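You operate a simulated robot arm through the tools that you are given. There is no shell and no other tool.

You run a simulated robot arm. Do the job below in one go: nothing can be reset, and whatever is moved stays where it is left.

JOB
Swap the blue shim for the size on the plate card.
Fine: slacken the black knob, blue shim into the orange slot, new shim in its place, black knob tight on its mark. The crusher is locked off; leave it so.

Only the result counts: the job must be done as asked and must still hold three seconds after the hand-in. Knocking over, shifting, dropping, spilling or breaking anything else fails it.

ROBOT AND FRAMES
A 7-joint arm with a two-finger parallel gripper, fixed in place. Base frame: the origin is on the floor under the middle of its stand, x ahead of it, y to its left, z up. Lengths are in mm, angles in rad, forces in N, time in s.
With the tool pointing down near the work surface it reaches from about 440 to 920 mm from the base axis. Its first joint turns from -2.496 to 2.496 rad. Payload 3 kg.
Tool frame: the origin (TCP) lies between the finger pads and is the grasp point; the fingertips stand 30 mm ahead of it; z points along the fingers, y is the line along which they close. The gripper opens to 94 mm. The fingers are 28 mm wide and 10 mm thick; the gripper's body (50 by 96 mm) begins 55 mm behind the TCP.
Orientation is told as [roll, pitch, yaw] about the base's x, y, z axes, in that order, counted from this pose: with the fingers straight down and closing along the base's y, the tool's x points along the base's -x, its y along +y and its z along -z.

CONTROLS
- The arm moves only by the tool drive_tool. Its argument "commands" is one flat list of numbers, 6 for each row, row after row: the shift along the tool's x, y, z in units of 25 mm (1.0 is 25 mm), then the turn, a rotation vector about the tool's x, y, z in units of 5 degrees (1.0 is 5 degrees). In form: [tx, ty, tz, wx, wy, wz, tx, ty, tz, wx, wy, wz, ...]. A call has 1 to 20 rows; each row shifts and turns the commanded pose from where the row before left it, along the tool's axes as they then stand. "jaw" is the gripper command, from -1 (fully open) to 1 (shut), values between in proportion, set as the call begins (left out, the last holds). A call with a number of a shift or a turn outside -1 to 1 is refused whole. Each row takes 0.2 s and may step no farther than 50 mm and 0.15 rad from the row before; otherwise, or with a gripper value out of range, the whole call is refused. Where a pose cannot be reached the arm comes as near as it can. A force on the tool above 40 N (or 10 N above the force at the start of the call, whichever is more), or a blocked arm, ends the call early, and 0.2 s more pass. The fingers move at their own pace (about 72 mm/s each) and stop on an object; they squeeze with about 24 N. The grip force told is the motor's: it shows also when the fingers shut on nothing. Time passes only in rows, and 0.2 s behind the last, so rows that do not move let the fingers close. It gives the time, the measured TCP pose, the force on the tool (base axes), the opening and the grip force at its end, in the units of the frame above (readings bear some noise), with the torque about the TCP (base axes, N m) and any sound that the robot's microphone picked up.
- Cameras (640 x 400 px; columns grow to the right, rows downward): "scene" is fixed at [209.9, 502.2, 1419.7]; the picture's right is [-0.49, -0.87, 0.00], its down [-0.65, 0.36, -0.67] and it looks along [0.58, -0.33, -0.74] (base axes); focal length 368 px, centre (320, 200). "wrist" rides on the gripper at [76, 14, -102] in the tool frame; the picture's right is [-0.18, 0.98, 0.00], its down [-0.75, -0.14, -0.64] and it looks along [-0.63, -0.12, 0.77] (tool axes); focal length 243 px, centre (320, 200). There is no depth. A picture from a camera that has moved, and an enlarged one, comes with that camera's place and axes in the base frame and with its lens. The place of the scene camera against the robot may be out by one fixed shift of up to 12 mm in any direction.
- get_image(camera): a new picture of that camera. The clock stands still meanwhile.
- inspect(camera, box): a new picture of the part [left, top, right, bottom] of that camera's present view, enlarged. The clock stands still meanwhile.
- sign_off(): hands the job in; it is judged then, once.

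Places have to be worked out from the pictures, the camera data and where the tool is seen. Open the gripper and draw the arm clear of the work before you hand the job in, unless the task says otherwise.

The tools are called after "Request:" as a command line: name --argument value ..., lists and objects as JSON in quotes. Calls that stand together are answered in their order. drive_tool: Moves the arm, as the interface text tells. Its arguments: {"type":"object","properties":{"commands":{"type":"array"},"jaw":{"type":"number"}},"required":["commands"]} The other tools are called the same way: get_image (camera) takes a picture; inspect (camera, box) takes an enlarged picture of a part of a camera's view; sign_off () hands the job in.

At the start:

```text
t: 0.0
ee_pos: [519.9, 152.0, 1004.7]
tcp_rot: [0.0, 0.0, 0.001]
force: [0.4, 0.1, 0.8]
torque: [-0.02, 0.01, 0.0]
width: 94.2
finger_force: 0.0
```

scene: 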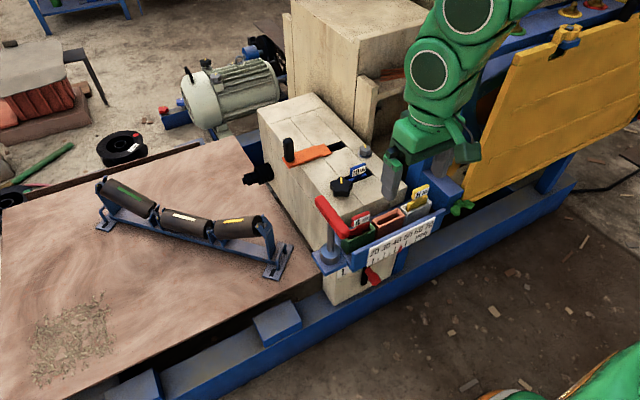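
wrist: 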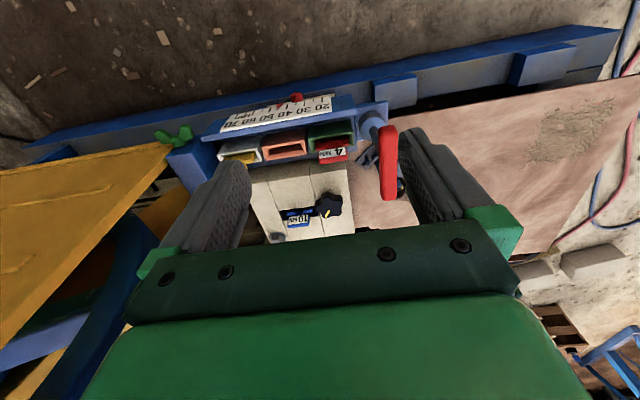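

I'll start by looking closely at the work area in both cameras.

Request:
inspect --camera "scene" --box '[240, 120, 480, 300]'

Request:
inspect --camera "wrist" --box '[200, 80, 440, 250]'

Request:
inspect --camera "scene" --box '[310, 170, 480, 290]'

```text
2.22 times, centred on (360, 210) of scene
camera zoom: at [209.9, 502.2, 1419.7], right [-0.49, -0.87, 0.0], down [-0.65, 0.36, -0.67], along [0.58, -0.33, -0.74], focal length 818 px, centre (231, 178)
```

zoom: 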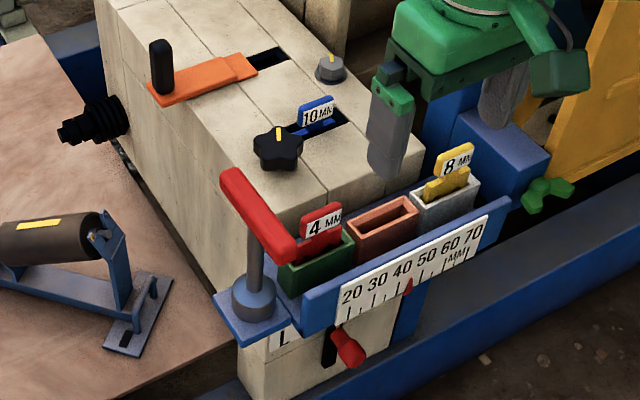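

```text
2.35 times, centred on (320, 165) of wrist
camera zoom: at [444.1, 166.0, 1105.8], right [0.18, 0.98, 0.0], down [0.75, -0.14, 0.64], along [0.63, -0.12, -0.77], focal length 571 px, centre (320, 282)
```

zoom: 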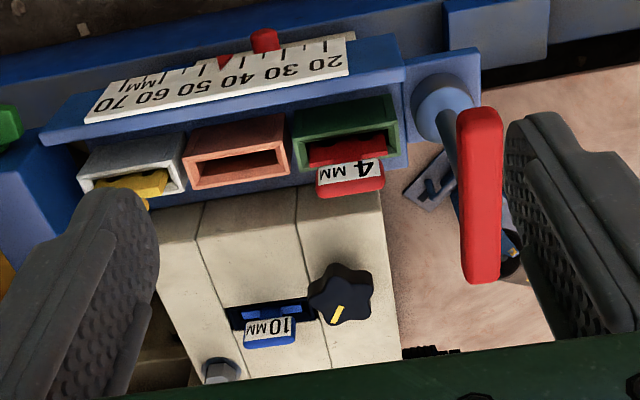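

```text
3.33 times, centred on (395, 230) of scene
camera zoom: at [209.9, 502.2, 1419.7], right [-0.49, -0.87, 0.0], down [-0.65, 0.36, -0.67], along [0.58, -0.33, -0.74], focal length 1227 px, centre (70, 100)
```

zoom: 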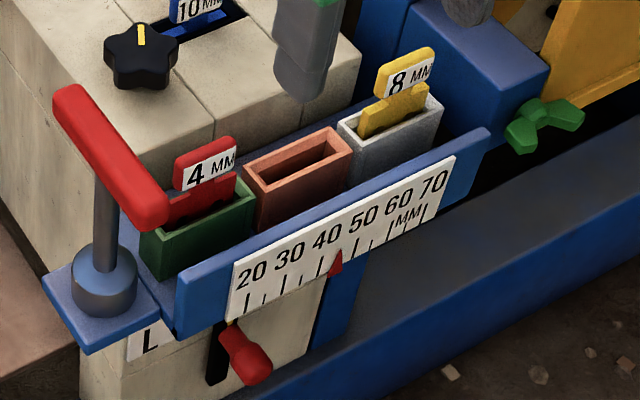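

Next I look for the plate card and the details of the machine, part by part.

Request:
inspect --camera "scene" --box '[250, 110, 400, 210]'

Request:
inspect --camera "scene" --box '[310, 230, 430, 310]'

Request:
inspect --camera "scene" --box '[0, 0, 320, 200]'

Request:
inspect --camera "scene" --box '[320, 0, 640, 200]'

Request:
inspect --camera "scene" --box '[0, 200, 320, 400]'

Request:
inspect --camera "scene" --box '[320, 200, 640, 400]'

```text
4.00 times, centred on (325, 160) of scene
camera zoom: at [209.9, 502.2, 1419.7], right [-0.49, -0.87, 0.0], down [-0.65, 0.36, -0.67], along [0.58, -0.33, -0.74], focal length 1473 px, centre (300, 360)
```

zoom: 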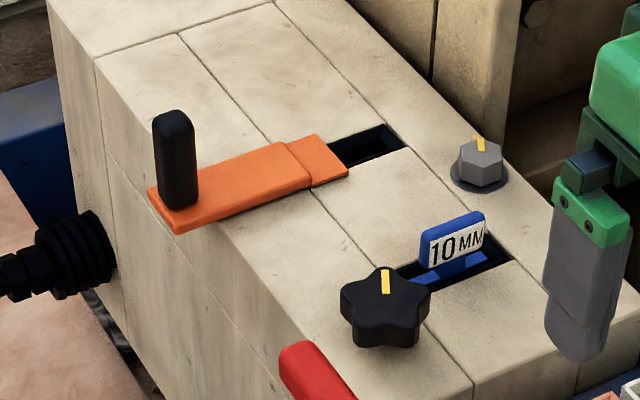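

```text
5.00 times, centred on (370, 270) of scene
camera zoom: at [209.9, 502.2, 1419.7], right [-0.49, -0.87, 0.0], down [-0.65, 0.36, -0.67], along [0.58, -0.33, -0.74], focal length 1841 px, centre (70, -150)
```

zoom: 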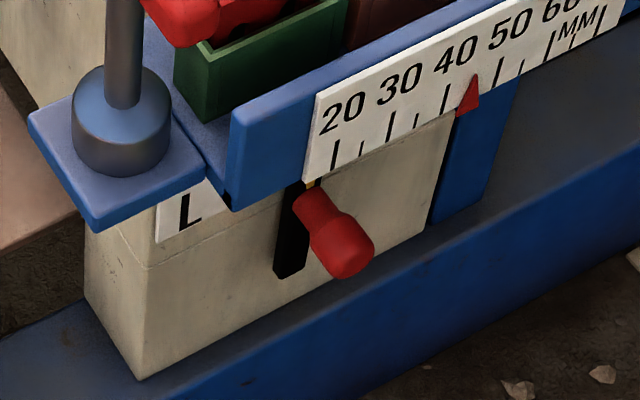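

```text
2.00 times, centred on (160, 100) of scene
camera zoom: at [209.9, 502.2, 1419.7], right [-0.49, -0.87, 0.0], down [-0.65, 0.36, -0.67], along [0.58, -0.33, -0.74], focal length 736 px, centre (640, 400)
```

zoom: 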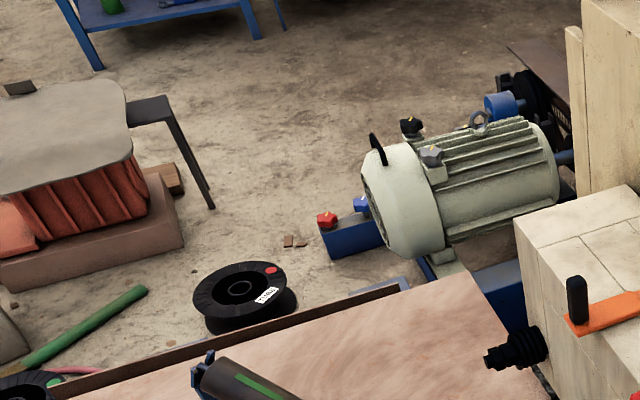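

```text
2.00 times, centred on (480, 100) of scene
camera zoom: at [209.9, 502.2, 1419.7], right [-0.49, -0.87, 0.0], down [-0.65, 0.36, -0.67], along [0.58, -0.33, -0.74], focal length 736 px, centre (0, 400)
```

zoom: 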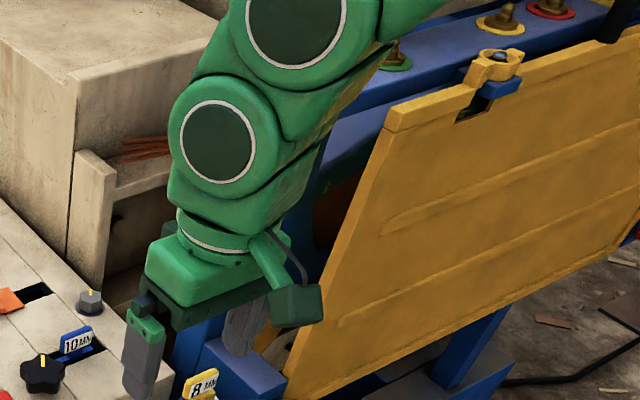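

```text
2.00 times, centred on (160, 300) of scene
camera zoom: at [209.9, 502.2, 1419.7], right [-0.49, -0.87, 0.0], down [-0.65, 0.36, -0.67], along [0.58, -0.33, -0.74], focal length 736 px, centre (640, 0)
```

zoom: 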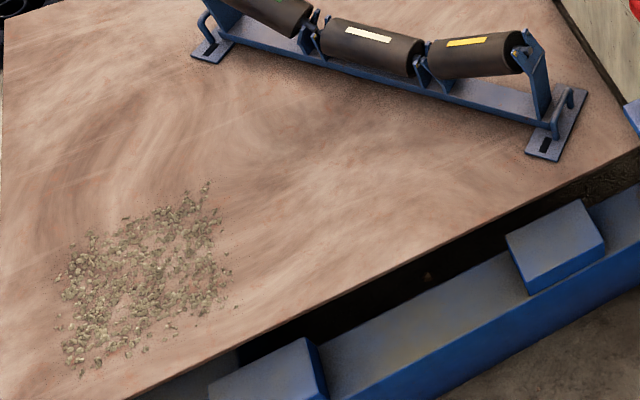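

```text
2.00 times, centred on (480, 300) of scene
camera zoom: at [209.9, 502.2, 1419.7], right [-0.49, -0.87, 0.0], down [-0.65, 0.36, -0.67], along [0.58, -0.33, -0.74], focal length 736 px, centre (0, 0)
```

zoom: 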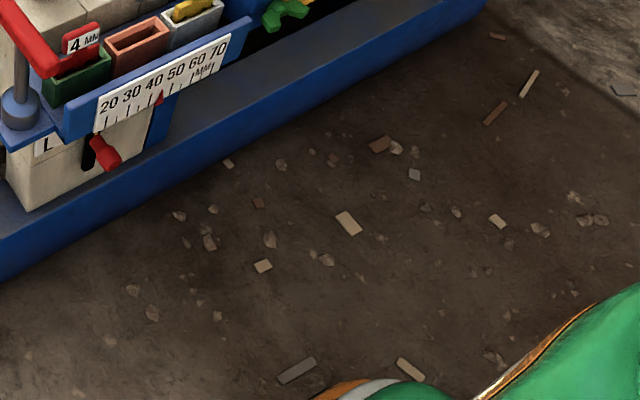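

The knob triangulates to about (748, 126, 749), and no plate card is visible yet. I'll back off in the air and tilt the wrist camera forward to see the crusher's front and sides.

Request:
drive_tool --commands '[1, 0, 0, 0, 0, 0, 1, 0, 0, 0, 0, 0, 0, 0, 0, 0, -1, 0, 0, 0, 0, 0, -1, 0, 0, 0, 0, 0, -1, 0, 0, 0, 0, 0, -1, 0, 0, 0, 0, 0, -1, 0, 0, 0, 0, 0, -1, 0]' --jaw -1

Request:
get_image --camera "wrist"

Request:
get_image --camera "scene"

```text
t: 1.8
ee_pos: [470.8, 154.8, 1003.9]
tcp_rot: [-0.001, -0.481, -0.001]
force: [0.1, 0.3, 0.3]
torque: [-0.01, 0.03, 0.0]
width: 94.1
finger_force: 0.0
```

```text
taken
camera wrist: at [355.8, 166.3, 1059.0], right [0.16, 0.98, 0.09], down [0.37, -0.14, 0.92], along [0.91, -0.12, -0.39], focal length 243 px, centre (320, 200)
```

wrist: 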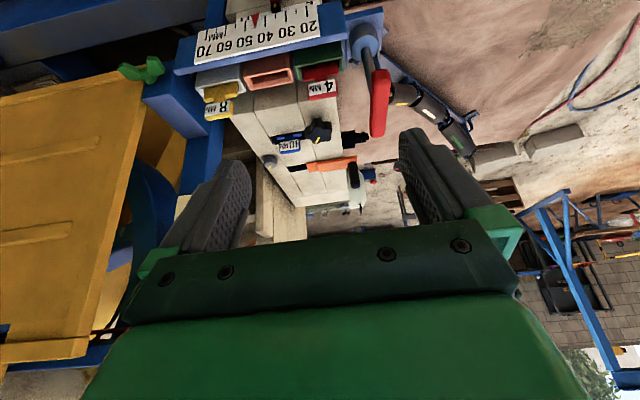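

```text
taken
```

scene: 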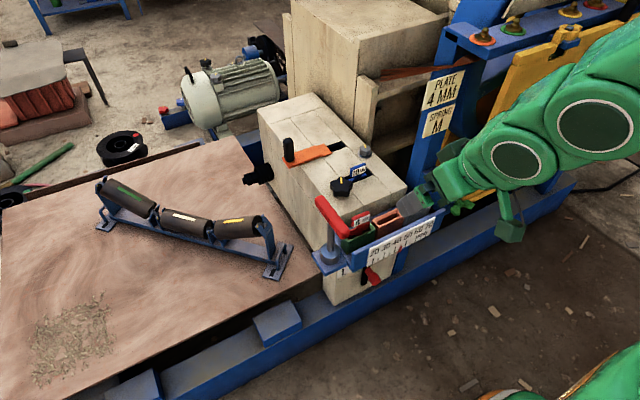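

The arm was hiding a card on the blue upright that reads "PLATE 4 MM" above "SPRING M". I'll zoom in to confirm it, and check the rest of the machine for anything else relevant.

Request:
inspect --camera "scene" --box '[400, 50, 500, 150]'

Request:
inspect --camera "wrist" --box '[180, 0, 420, 220]'

Request:
inspect --camera "scene" --box '[310, 150, 460, 290]'

Request:
inspect --camera "scene" --box '[320, 140, 400, 200]'

```text
4.00 times, centred on (450, 100) of scene
camera zoom: at [209.9, 502.2, 1419.7], right [-0.49, -0.87, 0.0], down [-0.65, 0.36, -0.67], along [0.58, -0.33, -0.74], focal length 1473 px, centre (-200, 600)
```

zoom: 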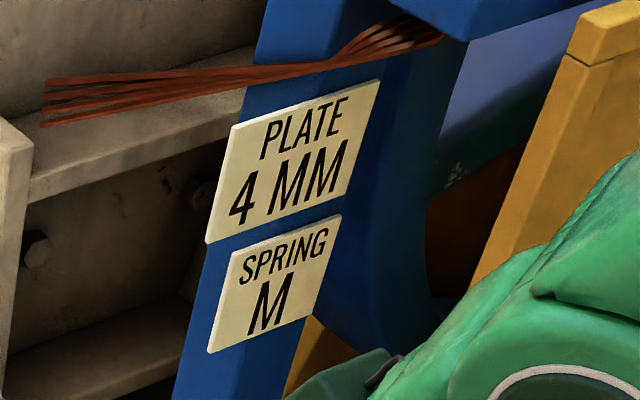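

```text
1.82 times, centred on (300, 110) of wrist
camera zoom: at [355.8, 166.3, 1059.0], right [0.16, 0.98, 0.09], down [0.37, -0.14, 0.92], along [0.91, -0.12, -0.39], focal length 441 px, centre (356, 364)
```

zoom: 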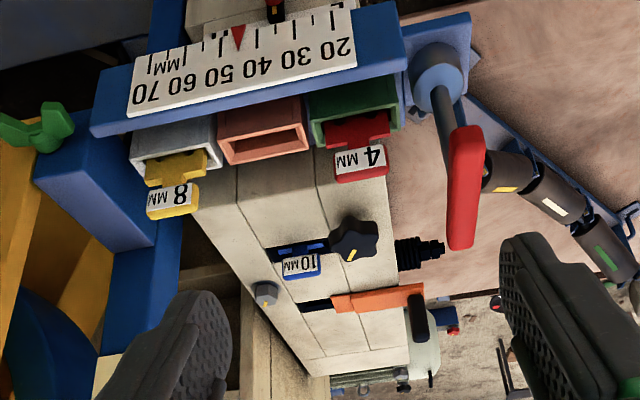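

```text
2.86 times, centred on (385, 220) of scene
camera zoom: at [209.9, 502.2, 1419.7], right [-0.49, -0.87, 0.0], down [-0.65, 0.36, -0.67], along [0.58, -0.33, -0.74], focal length 1052 px, centre (134, 143)
```

zoom: 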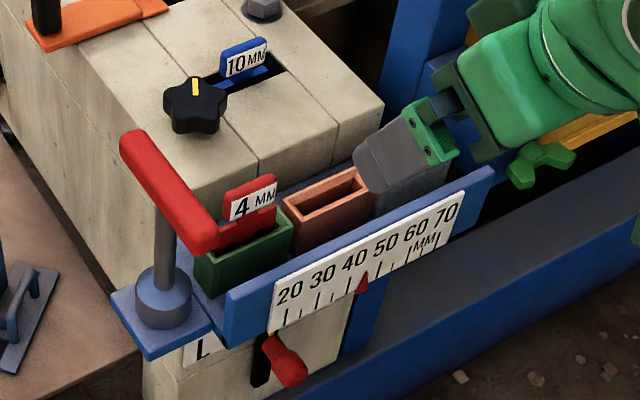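

```text
6.67 times, centred on (360, 170) of scene
camera zoom: at [209.9, 502.2, 1419.7], right [-0.49, -0.87, 0.0], down [-0.65, 0.36, -0.67], along [0.58, -0.33, -0.74], focal length 2455 px, centre (53, 400)
```

zoom: 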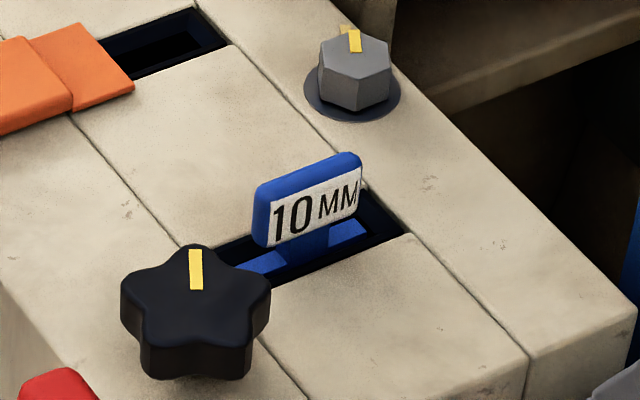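

The card is clear: PLATE 4 MM, so the red 4 mm shim from the green slot is the one to fit. I'll level the tool and move above the knob and slot (about x 745, y 100, z 880) to look closely at the knob's mark.

Request:
drive_tool --commands '[0, 0, 0, 0, 1, 0, 0, 0, 0, 0, 1, 0, 0, 0, 0, 0, 1, 0, 0, 0, 0, 0, 1, 0, 0, 0, 0, 0, 1, 0, 0, 0, 0, 0, 1, 0, -1, -0.19, 0.4545, 0, 0, 0, -1, -0.19, 0.4545, 0, 0, 0, -1, -0.19, 0.4545, 0, 0, 0, -1, -0.19, 0.4545, 0, 0, 0, -1, -0.19, 0.4545, 0, 0, 0, -1, -0.19, 0.4545, 0, 0, 0, -1, -0.19, 0.4545, 0, 0, 0, -1, -0.19, 0.4545, 0, 0, 0, -1, -0.19, 0.4545, 0, 0, 0, -1, -0.19, 0.4545, 0, 0, 0, -1, -0.19, 0.4545, 0, 0, 0]' --jaw -1

Request:
get_image --camera "wrist"

Request:
inspect --camera "wrist" --box '[220, 20, 420, 160]'

```text
t: 5.4
ee_pos: [744.2, 99.1, 878.6]
tcp_rot: [0.001, 0.0, 0.0]
force: [-0.5, -0.1, 0.1]
torque: [0.03, 0.0, 0.01]
width: 94.1
finger_force: 0.0
```

```text
taken
camera wrist: at [668.8, 113.1, 981.1], right [0.18, 0.98, 0.0], down [0.75, -0.14, 0.64], along [0.63, -0.12, -0.77], focal length 243 px, centre (320, 200)
```

wrist: 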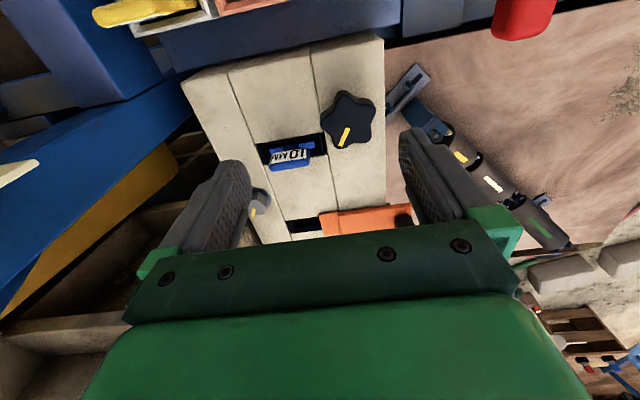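

```text
2.86 times, centred on (320, 90) of wrist
camera zoom: at [668.8, 113.1, 981.1], right [0.18, 0.98, 0.0], down [0.75, -0.14, 0.64], along [0.63, -0.12, -0.77], focal length 693 px, centre (320, 514)
```

zoom: 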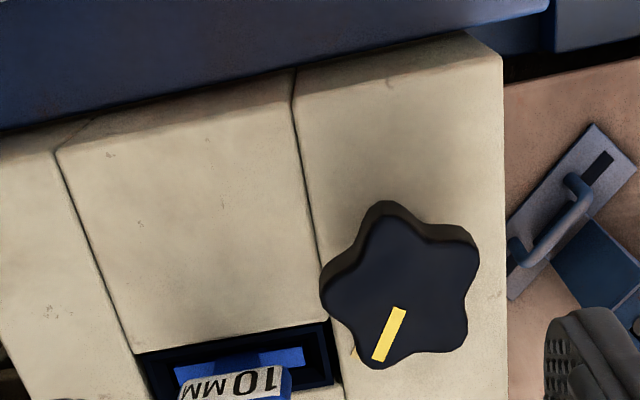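

A small yellow tick shows on the block beside the knob edge. I'll zoom in on it.

Request:
inspect --camera "wrist" --box '[310, 80, 390, 160]'

Request:
inspect --camera "wrist" --box '[245, 120, 345, 220]'

Request:
get_image --camera "scene"

```text
5.00 times, centred on (350, 120) of wrist
camera zoom: at [668.8, 113.1, 981.1], right [0.18, 0.98, 0.0], down [0.75, -0.14, 0.64], along [0.63, -0.12, -0.77], focal length 1213 px, centre (170, 600)
```

zoom: 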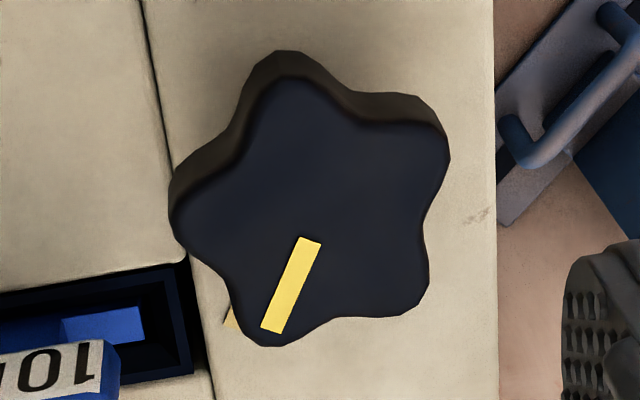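

```text
4.00 times, centred on (295, 170) of wrist
camera zoom: at [668.8, 113.1, 981.1], right [0.18, 0.98, 0.0], down [0.75, -0.14, 0.64], along [0.63, -0.12, -0.77], focal length 970 px, centre (420, 320)
```

zoom: 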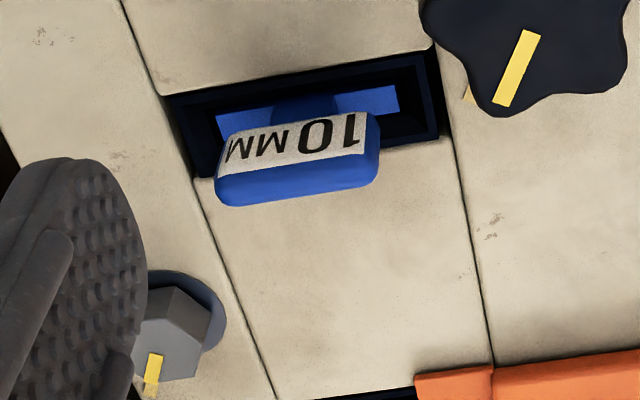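

```text
taken
```

scene: 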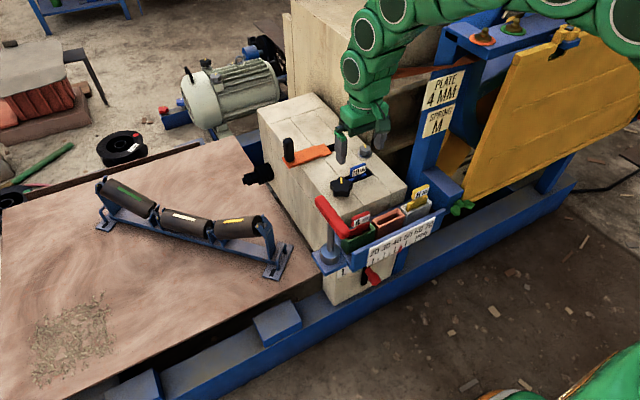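

The tick on the block sits right at the stripe's lobe, so the knob is on its mark now, with the stripe at about -29° in base axes. I'll yaw the tool +61° in the air so the jaws close along the stripe line, which keeps the fingers off the blue tab.

Request:
drive_tool --commands '[0, 0, 0, 0, 0, -1, 0, 0, 0, 0, 0, -1, 0, 0, 0, 0, 0, -1, 0, 0, 0, 0, 0, -1, 0, 0, 0, 0, 0, -1, 0, 0, 0, 0, 0, -1, 0, 0, 0, 0, 0, -1, 0, 0, 0, 0, 0, -1, 0, 0, 0, 0, 0, -1, 0, 0, 0, 0, 0, -1, 0, 0, 0, 0, 0, -1, 0, 0, 0, 0, 0, -1, 0, 0, 0, 0, 0, -0.2, 0, 0, 0, 0, 0, 0]' --jaw -1

Request:
get_image --camera "wrist"

Request:
get_image --camera "scene"

```text
t: 8.4
ee_pos: [744.9, 99.7, 877.4]
tcp_rot: [-0.002, 0.001, 1.065]
force: [-0.1, -0.5, 0.1]
torque: [0.03, 0.02, -0.02]
width: 94.2
finger_force: 0.0
```

```text
taken
camera wrist: at [695.4, 39.5, 980.3], right [-0.77, 0.64, 0.0], down [0.49, 0.59, 0.64], along [0.41, 0.49, -0.77], focal length 243 px, centre (320, 200)
```

wrist: 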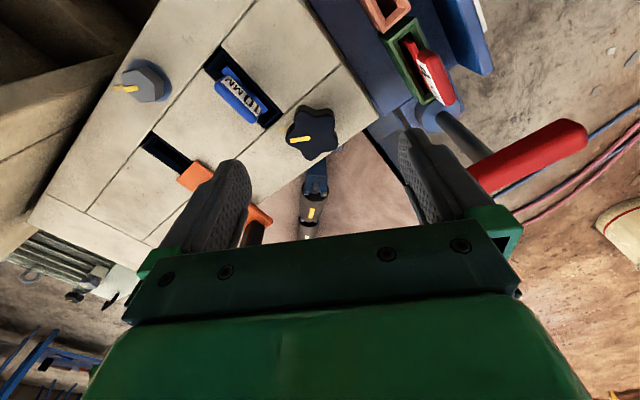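

```text
taken
```

scene: 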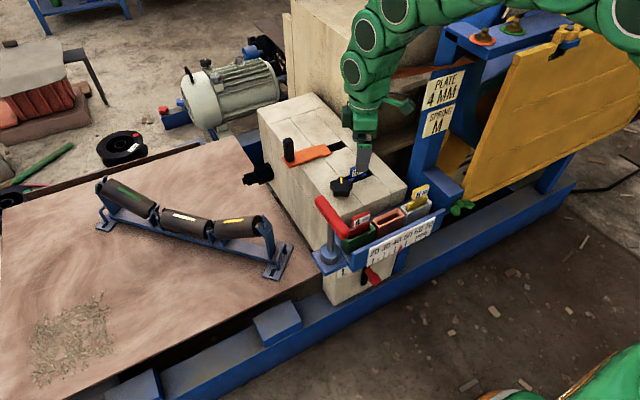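

The yaw is 61°. I'll zoom in on the knob and the blue tab from this second viewpoint to fix their positions.

Request:
inspect --camera "wrist" --box '[270, 90, 350, 170]'

Request:
inspect --camera "wrist" --box '[190, 30, 290, 130]'

Request:
inspect --camera "wrist" --box '[350, 0, 500, 110]'

```text
5.00 times, centred on (310, 130) of wrist
camera zoom: at [695.4, 39.5, 980.3], right [-0.77, 0.64, 0.0], down [0.49, 0.59, 0.64], along [0.41, 0.49, -0.77], focal length 1213 px, centre (370, 550)
```

zoom: 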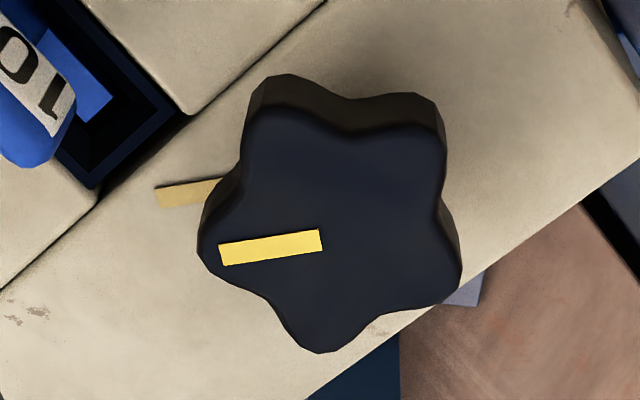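

```text
4.00 times, centred on (240, 80) of wrist
camera zoom: at [695.4, 39.5, 980.3], right [-0.77, 0.64, 0.0], down [0.49, 0.59, 0.64], along [0.41, 0.49, -0.77], focal length 970 px, centre (640, 680)
```

zoom: 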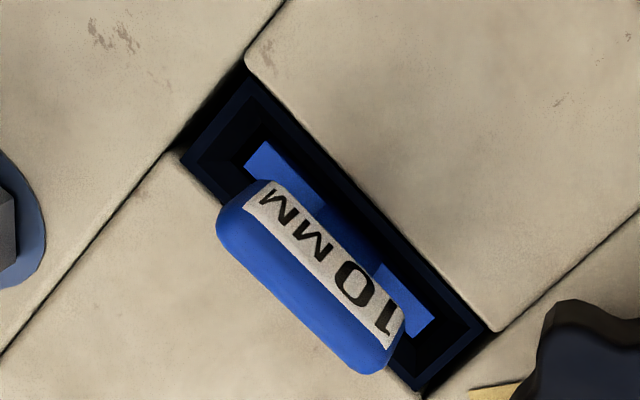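

```text
3.64 times, centred on (425, 55) of wrist
camera zoom: at [695.4, 39.5, 980.3], right [-0.77, 0.64, 0.0], down [0.49, 0.59, 0.64], along [0.41, 0.49, -0.77], focal length 882 px, centre (-62, 727)
```

zoom: 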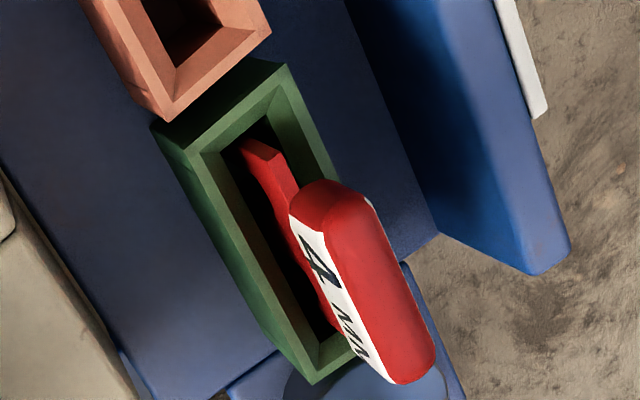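

Both wrist views agree. The knob top centre is at about (776, 125, 734), the block top at z of about 694, and the slot is at x 796–828, y 5–94, with the blue tab near (812, 49). I'll move over the knob and down to TCP z 790 with the jaws narrowed to about 76 mm, then check.

Request:
drive_tool --commands '[-0.37, -0.147, 0.897, 0, 0, 0, -0.37, -0.147, 0.897, 0, 0, 0, -0.37, -0.147, 0.897, 0, 0, 0, -0.37, -0.147, 0.897, 0, 0, 0, 0, 0, 0, 0, 0, 0]' --jaw -0.62

Request:
get_image --camera "wrist"

Request:
inspect --camera "scene" --box '[300, 120, 420, 220]'

```text
t: 9.6
ee_pos: [776.1, 127.2, 788.4]
tcp_rot: [0.002, -0.002, 1.065]
force: [0.6, -0.5, -0.6]
torque: [0.02, -0.02, -0.05]
width: 76.2
finger_force: 0.1
```

```text
taken
camera wrist: at [726.0, 65.3, 890.1], right [-0.77, 0.64, 0.0], down [0.49, 0.59, 0.64], along [0.41, 0.49, -0.77], focal length 243 px, centre (320, 200)
```

wrist: 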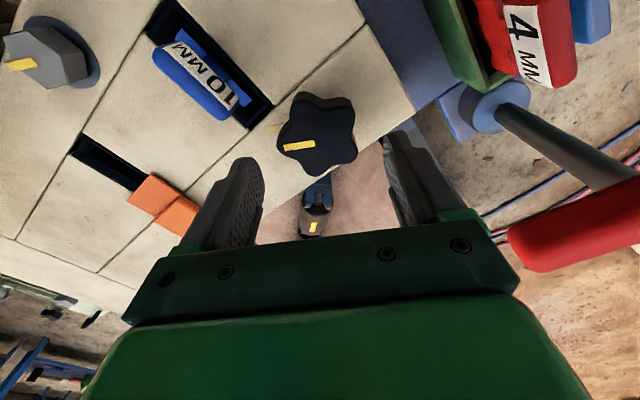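

```text
4.00 times, centred on (360, 170) of scene
camera zoom: at [209.9, 502.2, 1419.7], right [-0.49, -0.87, 0.0], down [-0.65, 0.36, -0.67], along [0.58, -0.33, -0.74], focal length 1473 px, centre (160, 320)
```

zoom: 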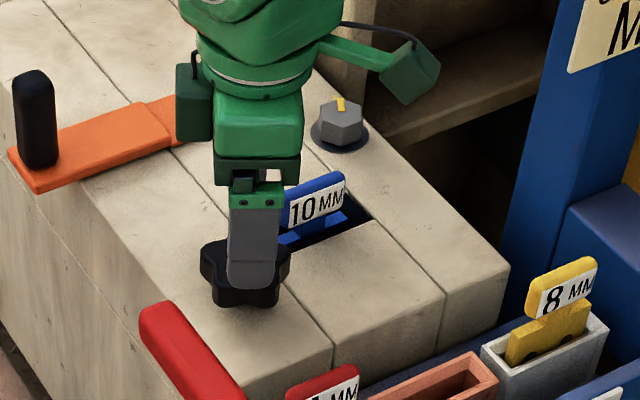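

The knob sits between the fingers, close to where I predicted. I'll zoom in to refine its centre before going down.

Request:
inspect --camera "wrist" --box '[260, 80, 380, 190]'

```text
3.64 times, centred on (320, 135) of wrist
camera zoom: at [726.0, 65.3, 890.1], right [-0.77, 0.64, 0.0], down [0.49, 0.59, 0.64], along [0.41, 0.49, -0.77], focal length 882 px, centre (320, 436)
```

zoom: 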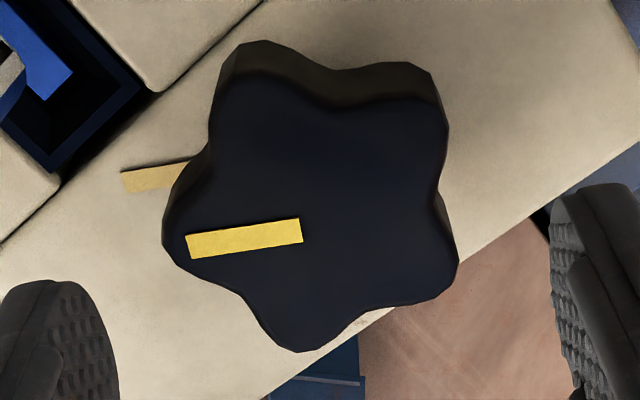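

The knob is centred under the tool and the stripe is parallel to the jaw line. I'll go down to TCP z 734, shifting 3.5 mm toward the stripe lobe because one side seats on a lobe and the other in a valley, and stop before closing.

Request:
drive_tool --commands '[0, -0.07, 0.72, 0, 0, 0, 0, -0.07, 0.72, 0, 0, 0, 0, 0, 0.72, 0, 0, 0, 0, 0, 0, 0, 0, 0]' --jaw -0.62

Request:
get_image --camera "wrist"

Request:
inspect --camera "scene" --box '[300, 120, 420, 220]'

```text
t: 10.6
ee_pos: [777.3, 122.6, 733.0]
tcp_rot: [0.0, 0.0, 1.064]
force: [0.8, -0.6, 0.0]
torque: [0.01, 0.01, -0.01]
width: 76.0
finger_force: 0.0
```

```text
taken
camera wrist: at [728.8, 62.3, 835.4], right [-0.77, 0.64, 0.0], down [0.49, 0.59, 0.64], along [0.41, 0.49, -0.77], focal length 243 px, centre (320, 200)
```

wrist: 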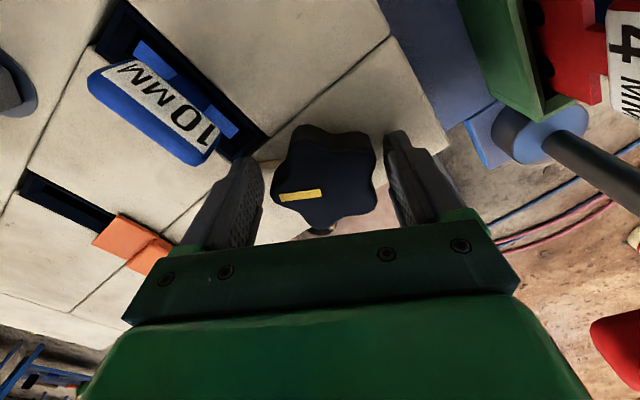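

```text
4.00 times, centred on (360, 170) of scene
camera zoom: at [209.9, 502.2, 1419.7], right [-0.49, -0.87, 0.0], down [-0.65, 0.36, -0.67], along [0.58, -0.33, -0.74], focal length 1473 px, centre (160, 320)
```

zoom: 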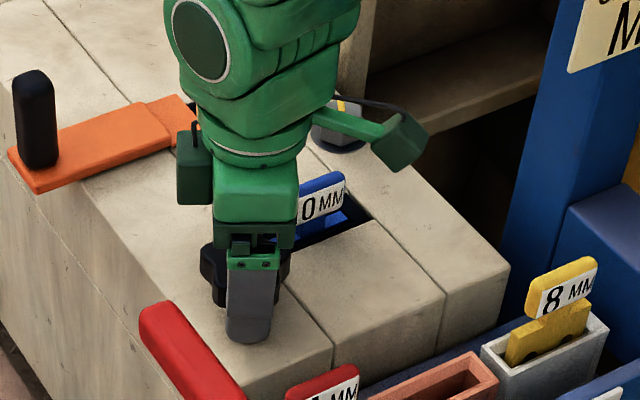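

The fingers straddle the knob with no contact. I'll close on it now.

Request:
drive_tool --commands '[0, 0, 0, 0, 0, 0, 0, 0, 0, 0, 0, 0, 0, 0, 0, 0, 0, 0]' --jaw 1

Request:
get_image --camera "wrist"

```text
t: 11.1
ee_pos: [775.0, 125.5, 734.8]
tcp_rot: [0.004, 0.004, 1.066]
force: [-6.7, -0.6, 10.0]
torque: [-0.24, -0.74, 0.01]
width: 57.8
finger_force: 45.0
stopped in row 2: the force on the tool passed its limit at 42 N (the readings are from after the stop); the commanded pose is now the measured one
```

```text
taken
camera wrist: at [727.0, 64.6, 835.2], right [-0.77, 0.64, 0.0], down [0.49, 0.59, 0.64], along [0.4, 0.5, -0.77], focal length 243 px, centre (320, 200)
```

wrist: 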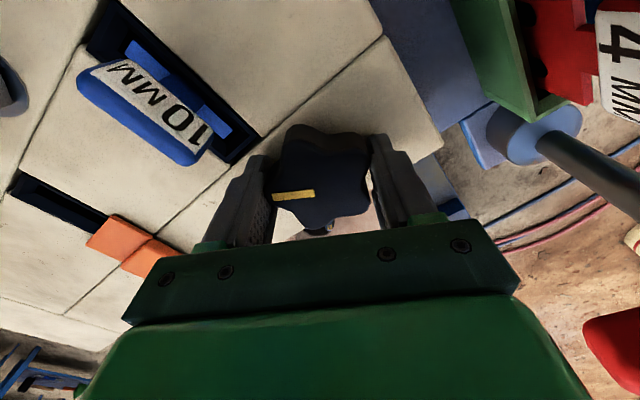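

The grip is firm at 57.8 mm wide, and the tool has centred itself at (775, 125.5). I'll start slackening with 15° counter-clockwise seen from above, and watch for sound and stripe motion.

Request:
drive_tool --commands '[0, 0, 0, 0, 0, -1, 0, 0, 0, 0, 0, -1, 0, 0, 0, 0, 0, -1]' --jaw 1

Request:
get_image --camera "wrist"

```text
t: 11.9
ee_pos: [774.6, 125.4, 732.7]
tcp_rot: [0.006, 0.003, 1.33]
force: [-11.9, 1.9, 18.0]
torque: [-1.11, 0.12, 0.01]
width: 57.9
finger_force: 45.1
```

```text
taken
camera wrist: at [744.2, 53.9, 835.1], right [-0.91, 0.41, 0.01], down [0.32, 0.7, 0.64], along [0.26, 0.58, -0.77], focal length 243 px, centre (320, 200)
```

wrist: 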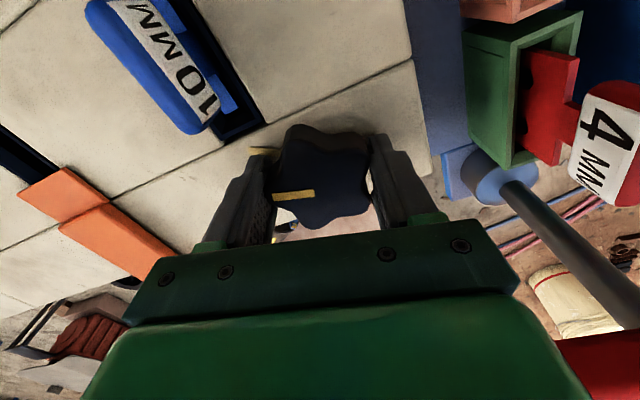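

The knob follows the gripper and the stripe stays in line with the jaws. I'll continue counter-clockwise in steps, easing up slightly to relieve the 18 N vertical load.

Request:
drive_tool --commands '[0, 0, -0.04, 0, 0, -1, 0, 0, -0.04, 0, 0, -1, 0, 0, 0, 0, 0, -1, 0, 0, 0, 0, 0, -1]' --jaw 1

Request:
get_image --camera "wrist"

```text
t: 12.9
ee_pos: [776.1, 126.0, 733.7]
tcp_rot: [0.008, 0.0, 1.678]
force: [-6.7, 7.1, -31.3]
torque: [-0.27, -0.56, -0.02]
width: 57.9
finger_force: 44.7
```

```text
taken
camera wrist: at [770.5, 47.2, 835.0], right [-1.0, 0.08, 0.01], down [0.07, 0.76, 0.64], along [0.04, 0.64, -0.77], focal length 243 px, centre (320, 200)
```

wrist: 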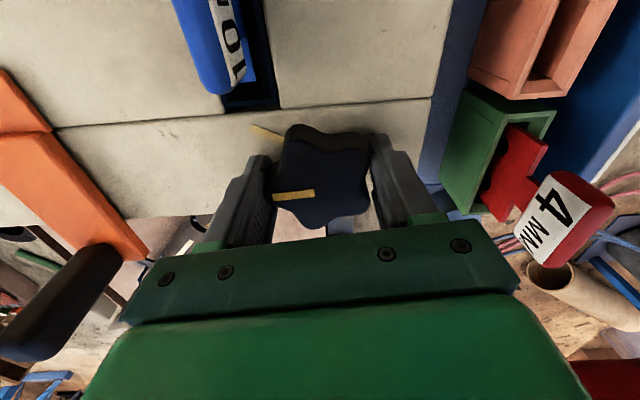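

The knob has turned 35° and follows well. The 2 mm lift overdid it at -31 N, so I'll put 1.2 mm back and keep turning.

Request:
drive_tool --commands '[0, 0, 0.05, 0, 0, 0, 0, 0, 0, 0, 0, -1, 0, 0, 0, 0, 0, -1, 0, 0, 0, 0, 0, -1, 0, 0, 0, 0, 0, -1, 0, 0, 0, 0, 0, -1]' --jaw 1

Request:
get_image --camera "wrist"

Request:
inspect --camera "scene" --box '[300, 120, 420, 220]'

```text
t: 14.3
ee_pos: [774.6, 126.2, 733.6]
tcp_rot: [0.005, -0.002, 2.116]
force: [-19.5, -3.0, -24.2]
torque: [-0.41, -0.66, -0.04]
width: 58.2
finger_force: 45.2
```

```text
taken
camera wrist: at [803.3, 51.8, 835.0], right [-0.94, -0.35, 0.01], down [-0.26, 0.72, 0.64], along [-0.23, 0.6, -0.77], focal length 243 px, centre (320, 200)
```

wrist: 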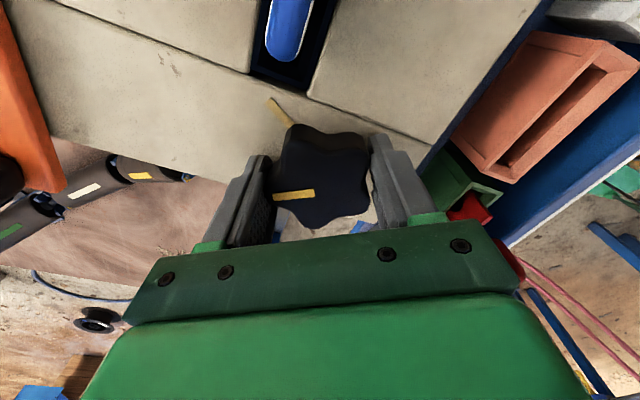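

```text
4.00 times, centred on (360, 170) of scene
camera zoom: at [209.9, 502.2, 1419.7], right [-0.49, -0.87, 0.0], down [-0.65, 0.36, -0.67], along [0.58, -0.33, -0.74], focal length 1473 px, centre (160, 320)
```

zoom: 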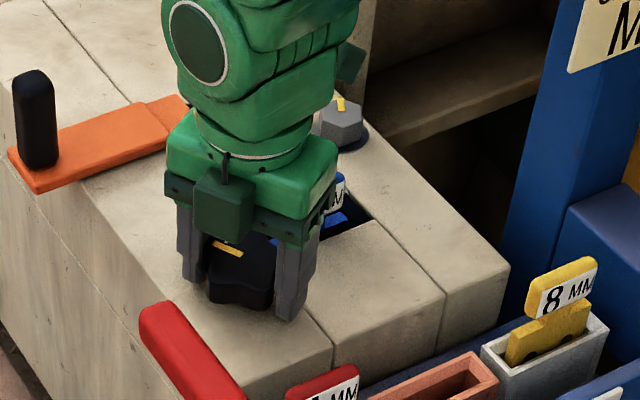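

It has turned 60° and still turns freely. I'll continue to about 90°, easing 0.8 mm down.

Request:
drive_tool --commands '[0, 0, 0.033, 0, 0, 0, 0, 0, 0, 0, 0, -1, 0, 0, 0, 0, 0, -1, 0, 0, 0, 0, 0, -1, 0, 0, 0, 0, 0, -1, 0, 0, 0, 0, 0, -1, 0, 0, 0, 0, 0, -1]' --jaw 1

Request:
get_image --camera "wrist"

Request:
inspect --camera "scene" --box '[300, 120, 420, 220]'

```text
t: 14.9
ee_pos: [774.6, 125.9, 733.8]
tcp_rot: [0.007, -0.002, 2.183]
force: [-8.5, -1.9, 11.1]
torque: [0.53, -0.66, -0.03]
width: 58.0
finger_force: 45.1
stopped in row 3: the force on the tool passed its limit at 44 N (the readings are from after the stop); the commanded pose is now the measured one
```

```text
taken
camera wrist: at [808.3, 53.9, 834.9], right [-0.91, -0.42, 0.01], down [-0.31, 0.7, 0.64], along [-0.27, 0.58, -0.77], focal length 243 px, centre (320, 200)
```

wrist: 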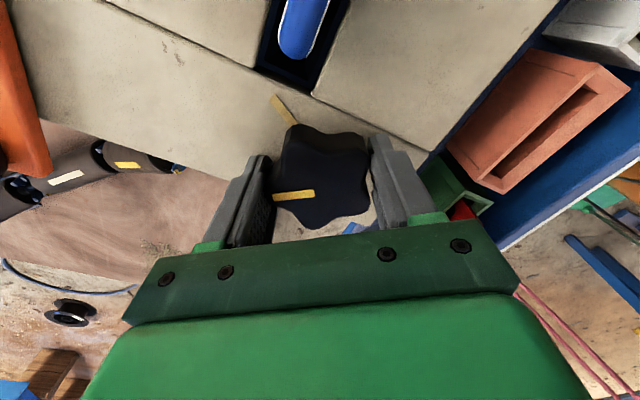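

```text
4.00 times, centred on (360, 170) of scene
camera zoom: at [209.9, 502.2, 1419.7], right [-0.49, -0.87, 0.0], down [-0.65, 0.36, -0.67], along [0.58, -0.33, -0.74], focal length 1473 px, centre (160, 320)
```

zoom: 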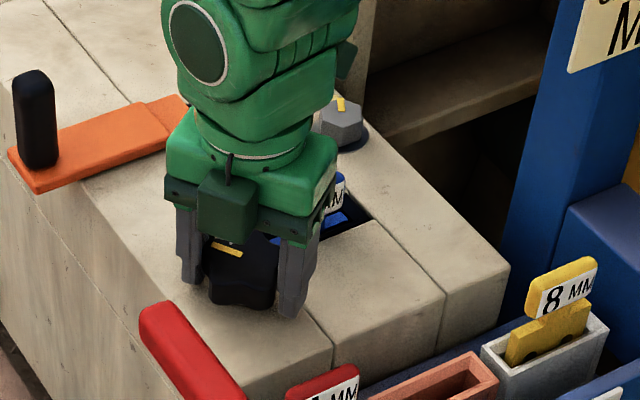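

A force limit stopped me at 64°, either from misalignment load or the knob's end stop. The load is relaxed now, so I'll try another small step to see which.

Request:
drive_tool --commands '[0, 0, 0, 0, 0, -0.6, 0, 0, 0, 0, 0, -0.6, 0, 0, 0, 0, 0, -0.6]' --jaw 1

Request:
get_image --camera "wrist"

```text
t: 15.9
ee_pos: [774.9, 126.0, 733.3]
tcp_rot: [0.008, -0.005, 2.343]
force: [-10.5, -2.4, 13.8]
torque: [0.33, -0.69, -0.03]
width: 57.9
finger_force: 44.9
stopped in row 3: the force on the tool passed its limit at 41 N (the readings are from after the stop); the commanded pose is now the measured one
```

```text
taken
camera wrist: at [819.0, 59.8, 834.7], right [-0.83, -0.55, 0.01], down [-0.42, 0.64, 0.65], along [-0.36, 0.53, -0.76], focal length 243 px, centre (320, 200)
```

wrist: 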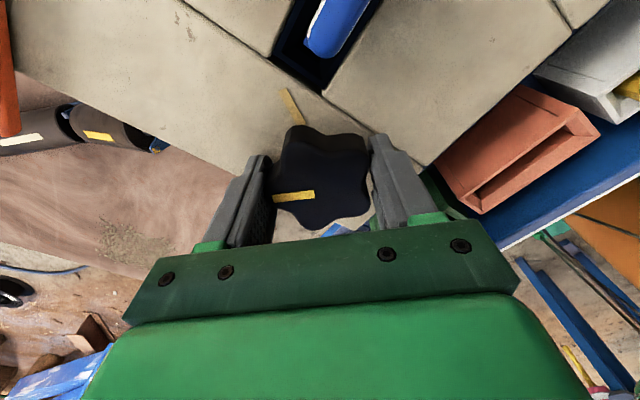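

It's still turning: 73° now, with the block tick well away from the stripe, so the stops were only load build-up. I'll relieve the load slightly and take it to about 90°.

Request:
drive_tool --commands '[-0.011, 0.0115, -0.02, 0, 0, 0, 0, 0, 0, 0, 0, -0.6, 0, 0, 0, 0, 0, -0.6, 0, 0, 0, 0, 0, -0.6]' --jaw 1

Request:
get_image --camera "wrist"

```text
t: 16.9
ee_pos: [774.0, 124.9, 732.6]
tcp_rot: [0.008, -0.007, 2.5]
force: [-1.8, -6.1, -4.8]
torque: [-0.4, -1.07, -0.02]
width: 57.9
finger_force: 44.8
```

```text
taken
camera wrist: at [828.7, 67.3, 834.6], right [-0.74, -0.68, 0.01], down [-0.51, 0.57, 0.65], along [-0.44, 0.47, -0.76], focal length 243 px, centre (320, 200)
```

wrist: 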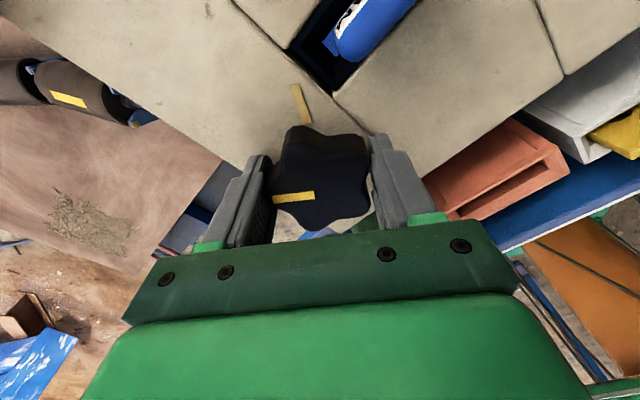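

Now 82° with light forces. One more small step brings it to about 90°.

Request:
drive_tool --commands '[0, 0, 0, 0, 0, -0.6, 0, 0, 0, 0, 0, -0.6, 0, 0, 0, 0, 0, -0.5]' --jaw 1

Request:
get_image --camera "wrist"

Request:
inspect --camera "scene" --box '[300, 120, 420, 220]'

```text
t: 17.7
ee_pos: [774.2, 124.1, 733.5]
tcp_rot: [0.004, -0.006, 2.648]
force: [4.7, -0.1, -3.1]
torque: [-0.1, -0.11, 0.03]
width: 57.9
finger_force: 45.0
```

```text
taken
camera wrist: at [836.3, 75.5, 834.6], right [-0.63, -0.78, 0.01], down [-0.59, 0.48, 0.65], along [-0.51, 0.4, -0.76], focal length 243 px, centre (320, 200)
```

wrist: 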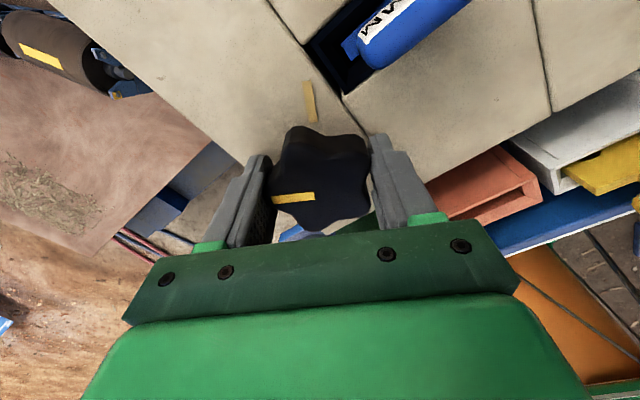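

```text
4.00 times, centred on (360, 170) of scene
camera zoom: at [209.9, 502.2, 1419.7], right [-0.49, -0.87, 0.0], down [-0.65, 0.36, -0.67], along [0.58, -0.33, -0.74], focal length 1473 px, centre (160, 320)
```

zoom: 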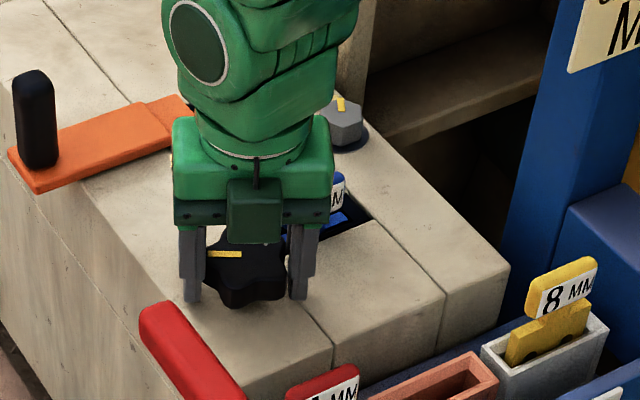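

The knob is turned about 90° with no slip. I'll open the jaws to 76 mm and lift straight up about 100 mm.

Request:
drive_tool --commands '[0, 0, 0, 0, 0, 0, 0, 0, 0, 0, 0, 0, 0, 0, -0.5, 0, 0, 0, 0, 0, -1, 0, 0, 0, 0, 0, -1, 0, 0, 0, 0, 0, -1, 0, 0, 0, 0, 0, -0.7, 0, 0, 0]' --jaw -0.62

Request:
get_image --camera "wrist"

Request:
inspect --camera "scene" --box '[300, 120, 420, 220]'

```text
t: 19.3
ee_pos: [775.9, 125.6, 840.4]
tcp_rot: [0.004, -0.007, 2.648]
force: [0.2, 0.4, 0.1]
torque: [0.0, -0.03, 0.0]
width: 76.2
finger_force: 0.0
```

```text
taken
camera wrist: at [837.0, 75.1, 941.4], right [-0.63, -0.78, 0.01], down [-0.59, 0.48, 0.65], along [-0.51, 0.4, -0.76], focal length 243 px, centre (320, 200)
```

wrist: 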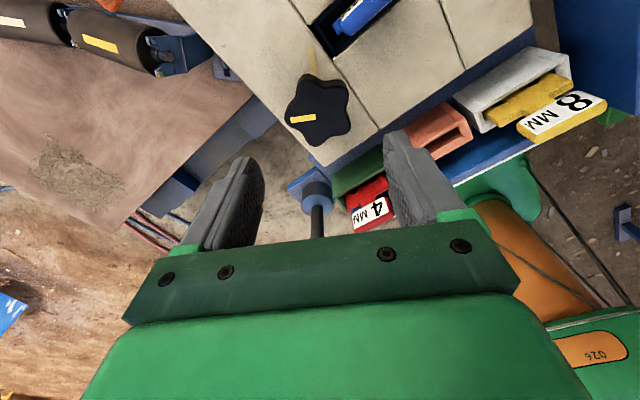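

```text
4.00 times, centred on (360, 170) of scene
camera zoom: at [209.9, 502.2, 1419.7], right [-0.49, -0.87, 0.0], down [-0.65, 0.36, -0.67], along [0.58, -0.33, -0.74], focal length 1473 px, centre (160, 320)
```

zoom: 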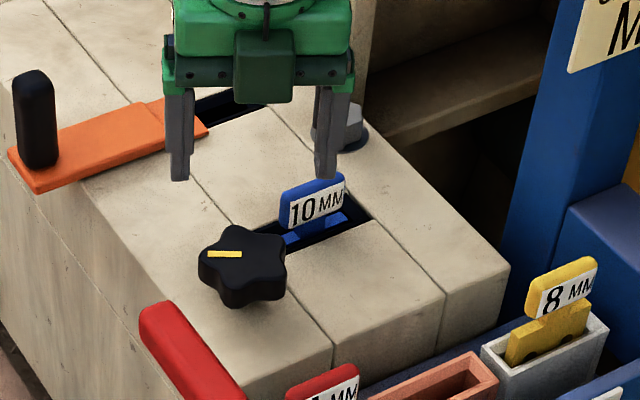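

The knob stays slackened. I'll yaw back to 90° so the jaws close across the shim's thickness along x, level the tool, and move above the blue tab at about (812, 49).

Request:
drive_tool --commands '[0, 0, 0, 0, 0, 1, 0, 0, 0, 0, 0, 1, 0, 0, 0, 0, 0, 1, 0, 0, 0, 0, 0, 1, 0, 0, 0, 0, 0, 1, 0, 0, 0, 0, 0, 1, 0, 0, 0, 0, 0, 1, 0, 0, 0, 0, 0, 1, 0, 0, 0, 0, 0, 1, 0, 0, 0, 0, 0, 1, 0, 0, 0, 0, 0, 1, 0, 0, 0, 0, 0, 1, 0, 0, 0, 0.046, 0.08, 0.34, 0.76, -0.361, 0.2, 0, 0, 0, 0.76, -0.361, 0.2, 0, 0, 0, 0.76, -0.361, 0.2, 0, 0, 0, 0.76, -0.361, 0.2, 0, 0, 0, 0, 0, 0, 0, 0, 0]' --jaw -0.62

Request:
get_image --camera "wrist"

Request:
inspect --camera "wrist" --box '[250, 80, 390, 190]'

Request:
inspect --camera "scene" --box '[300, 120, 420, 220]'

```text
t: 23.1
ee_pos: [812.0, 49.9, 819.0]
tcp_rot: [0.007, 0.005, 1.567]
force: [0.2, -0.5, 0.2]
torque: [-0.01, 0.03, -0.02]
width: 76.1
finger_force: 0.0
```

```text
taken
camera wrist: at [797.6, -26.5, 921.4], right [-0.98, 0.19, 0.0], down [0.14, 0.76, 0.64], along [0.12, 0.63, -0.77], focal length 243 px, centre (320, 200)
```

wrist: 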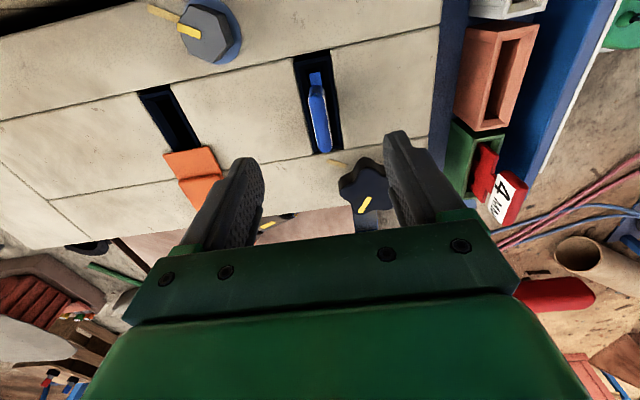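

```text
3.64 times, centred on (320, 135) of wrist
camera zoom: at [797.6, -26.5, 921.4], right [-0.98, 0.19, 0.0], down [0.14, 0.76, 0.64], along [0.12, 0.63, -0.77], focal length 882 px, centre (320, 436)
```

zoom: 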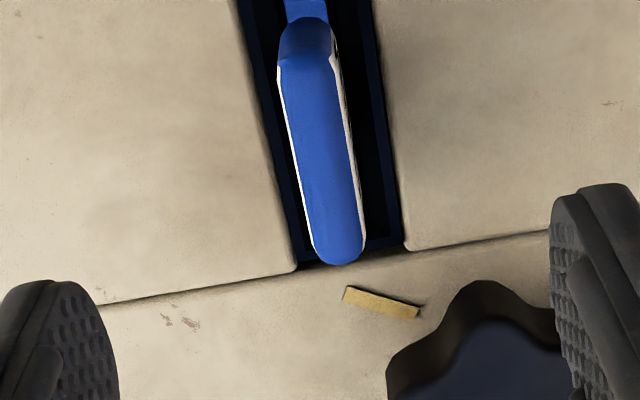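

```text
4.00 times, centred on (360, 170) of scene
camera zoom: at [209.9, 502.2, 1419.7], right [-0.49, -0.87, 0.0], down [-0.65, 0.36, -0.67], along [0.58, -0.33, -0.74], focal length 1473 px, centre (160, 320)
```

zoom: 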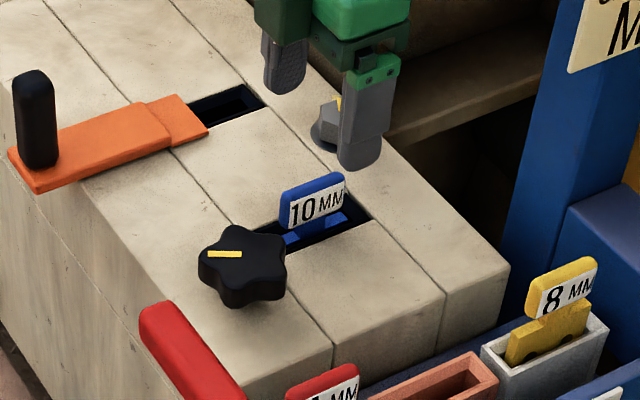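

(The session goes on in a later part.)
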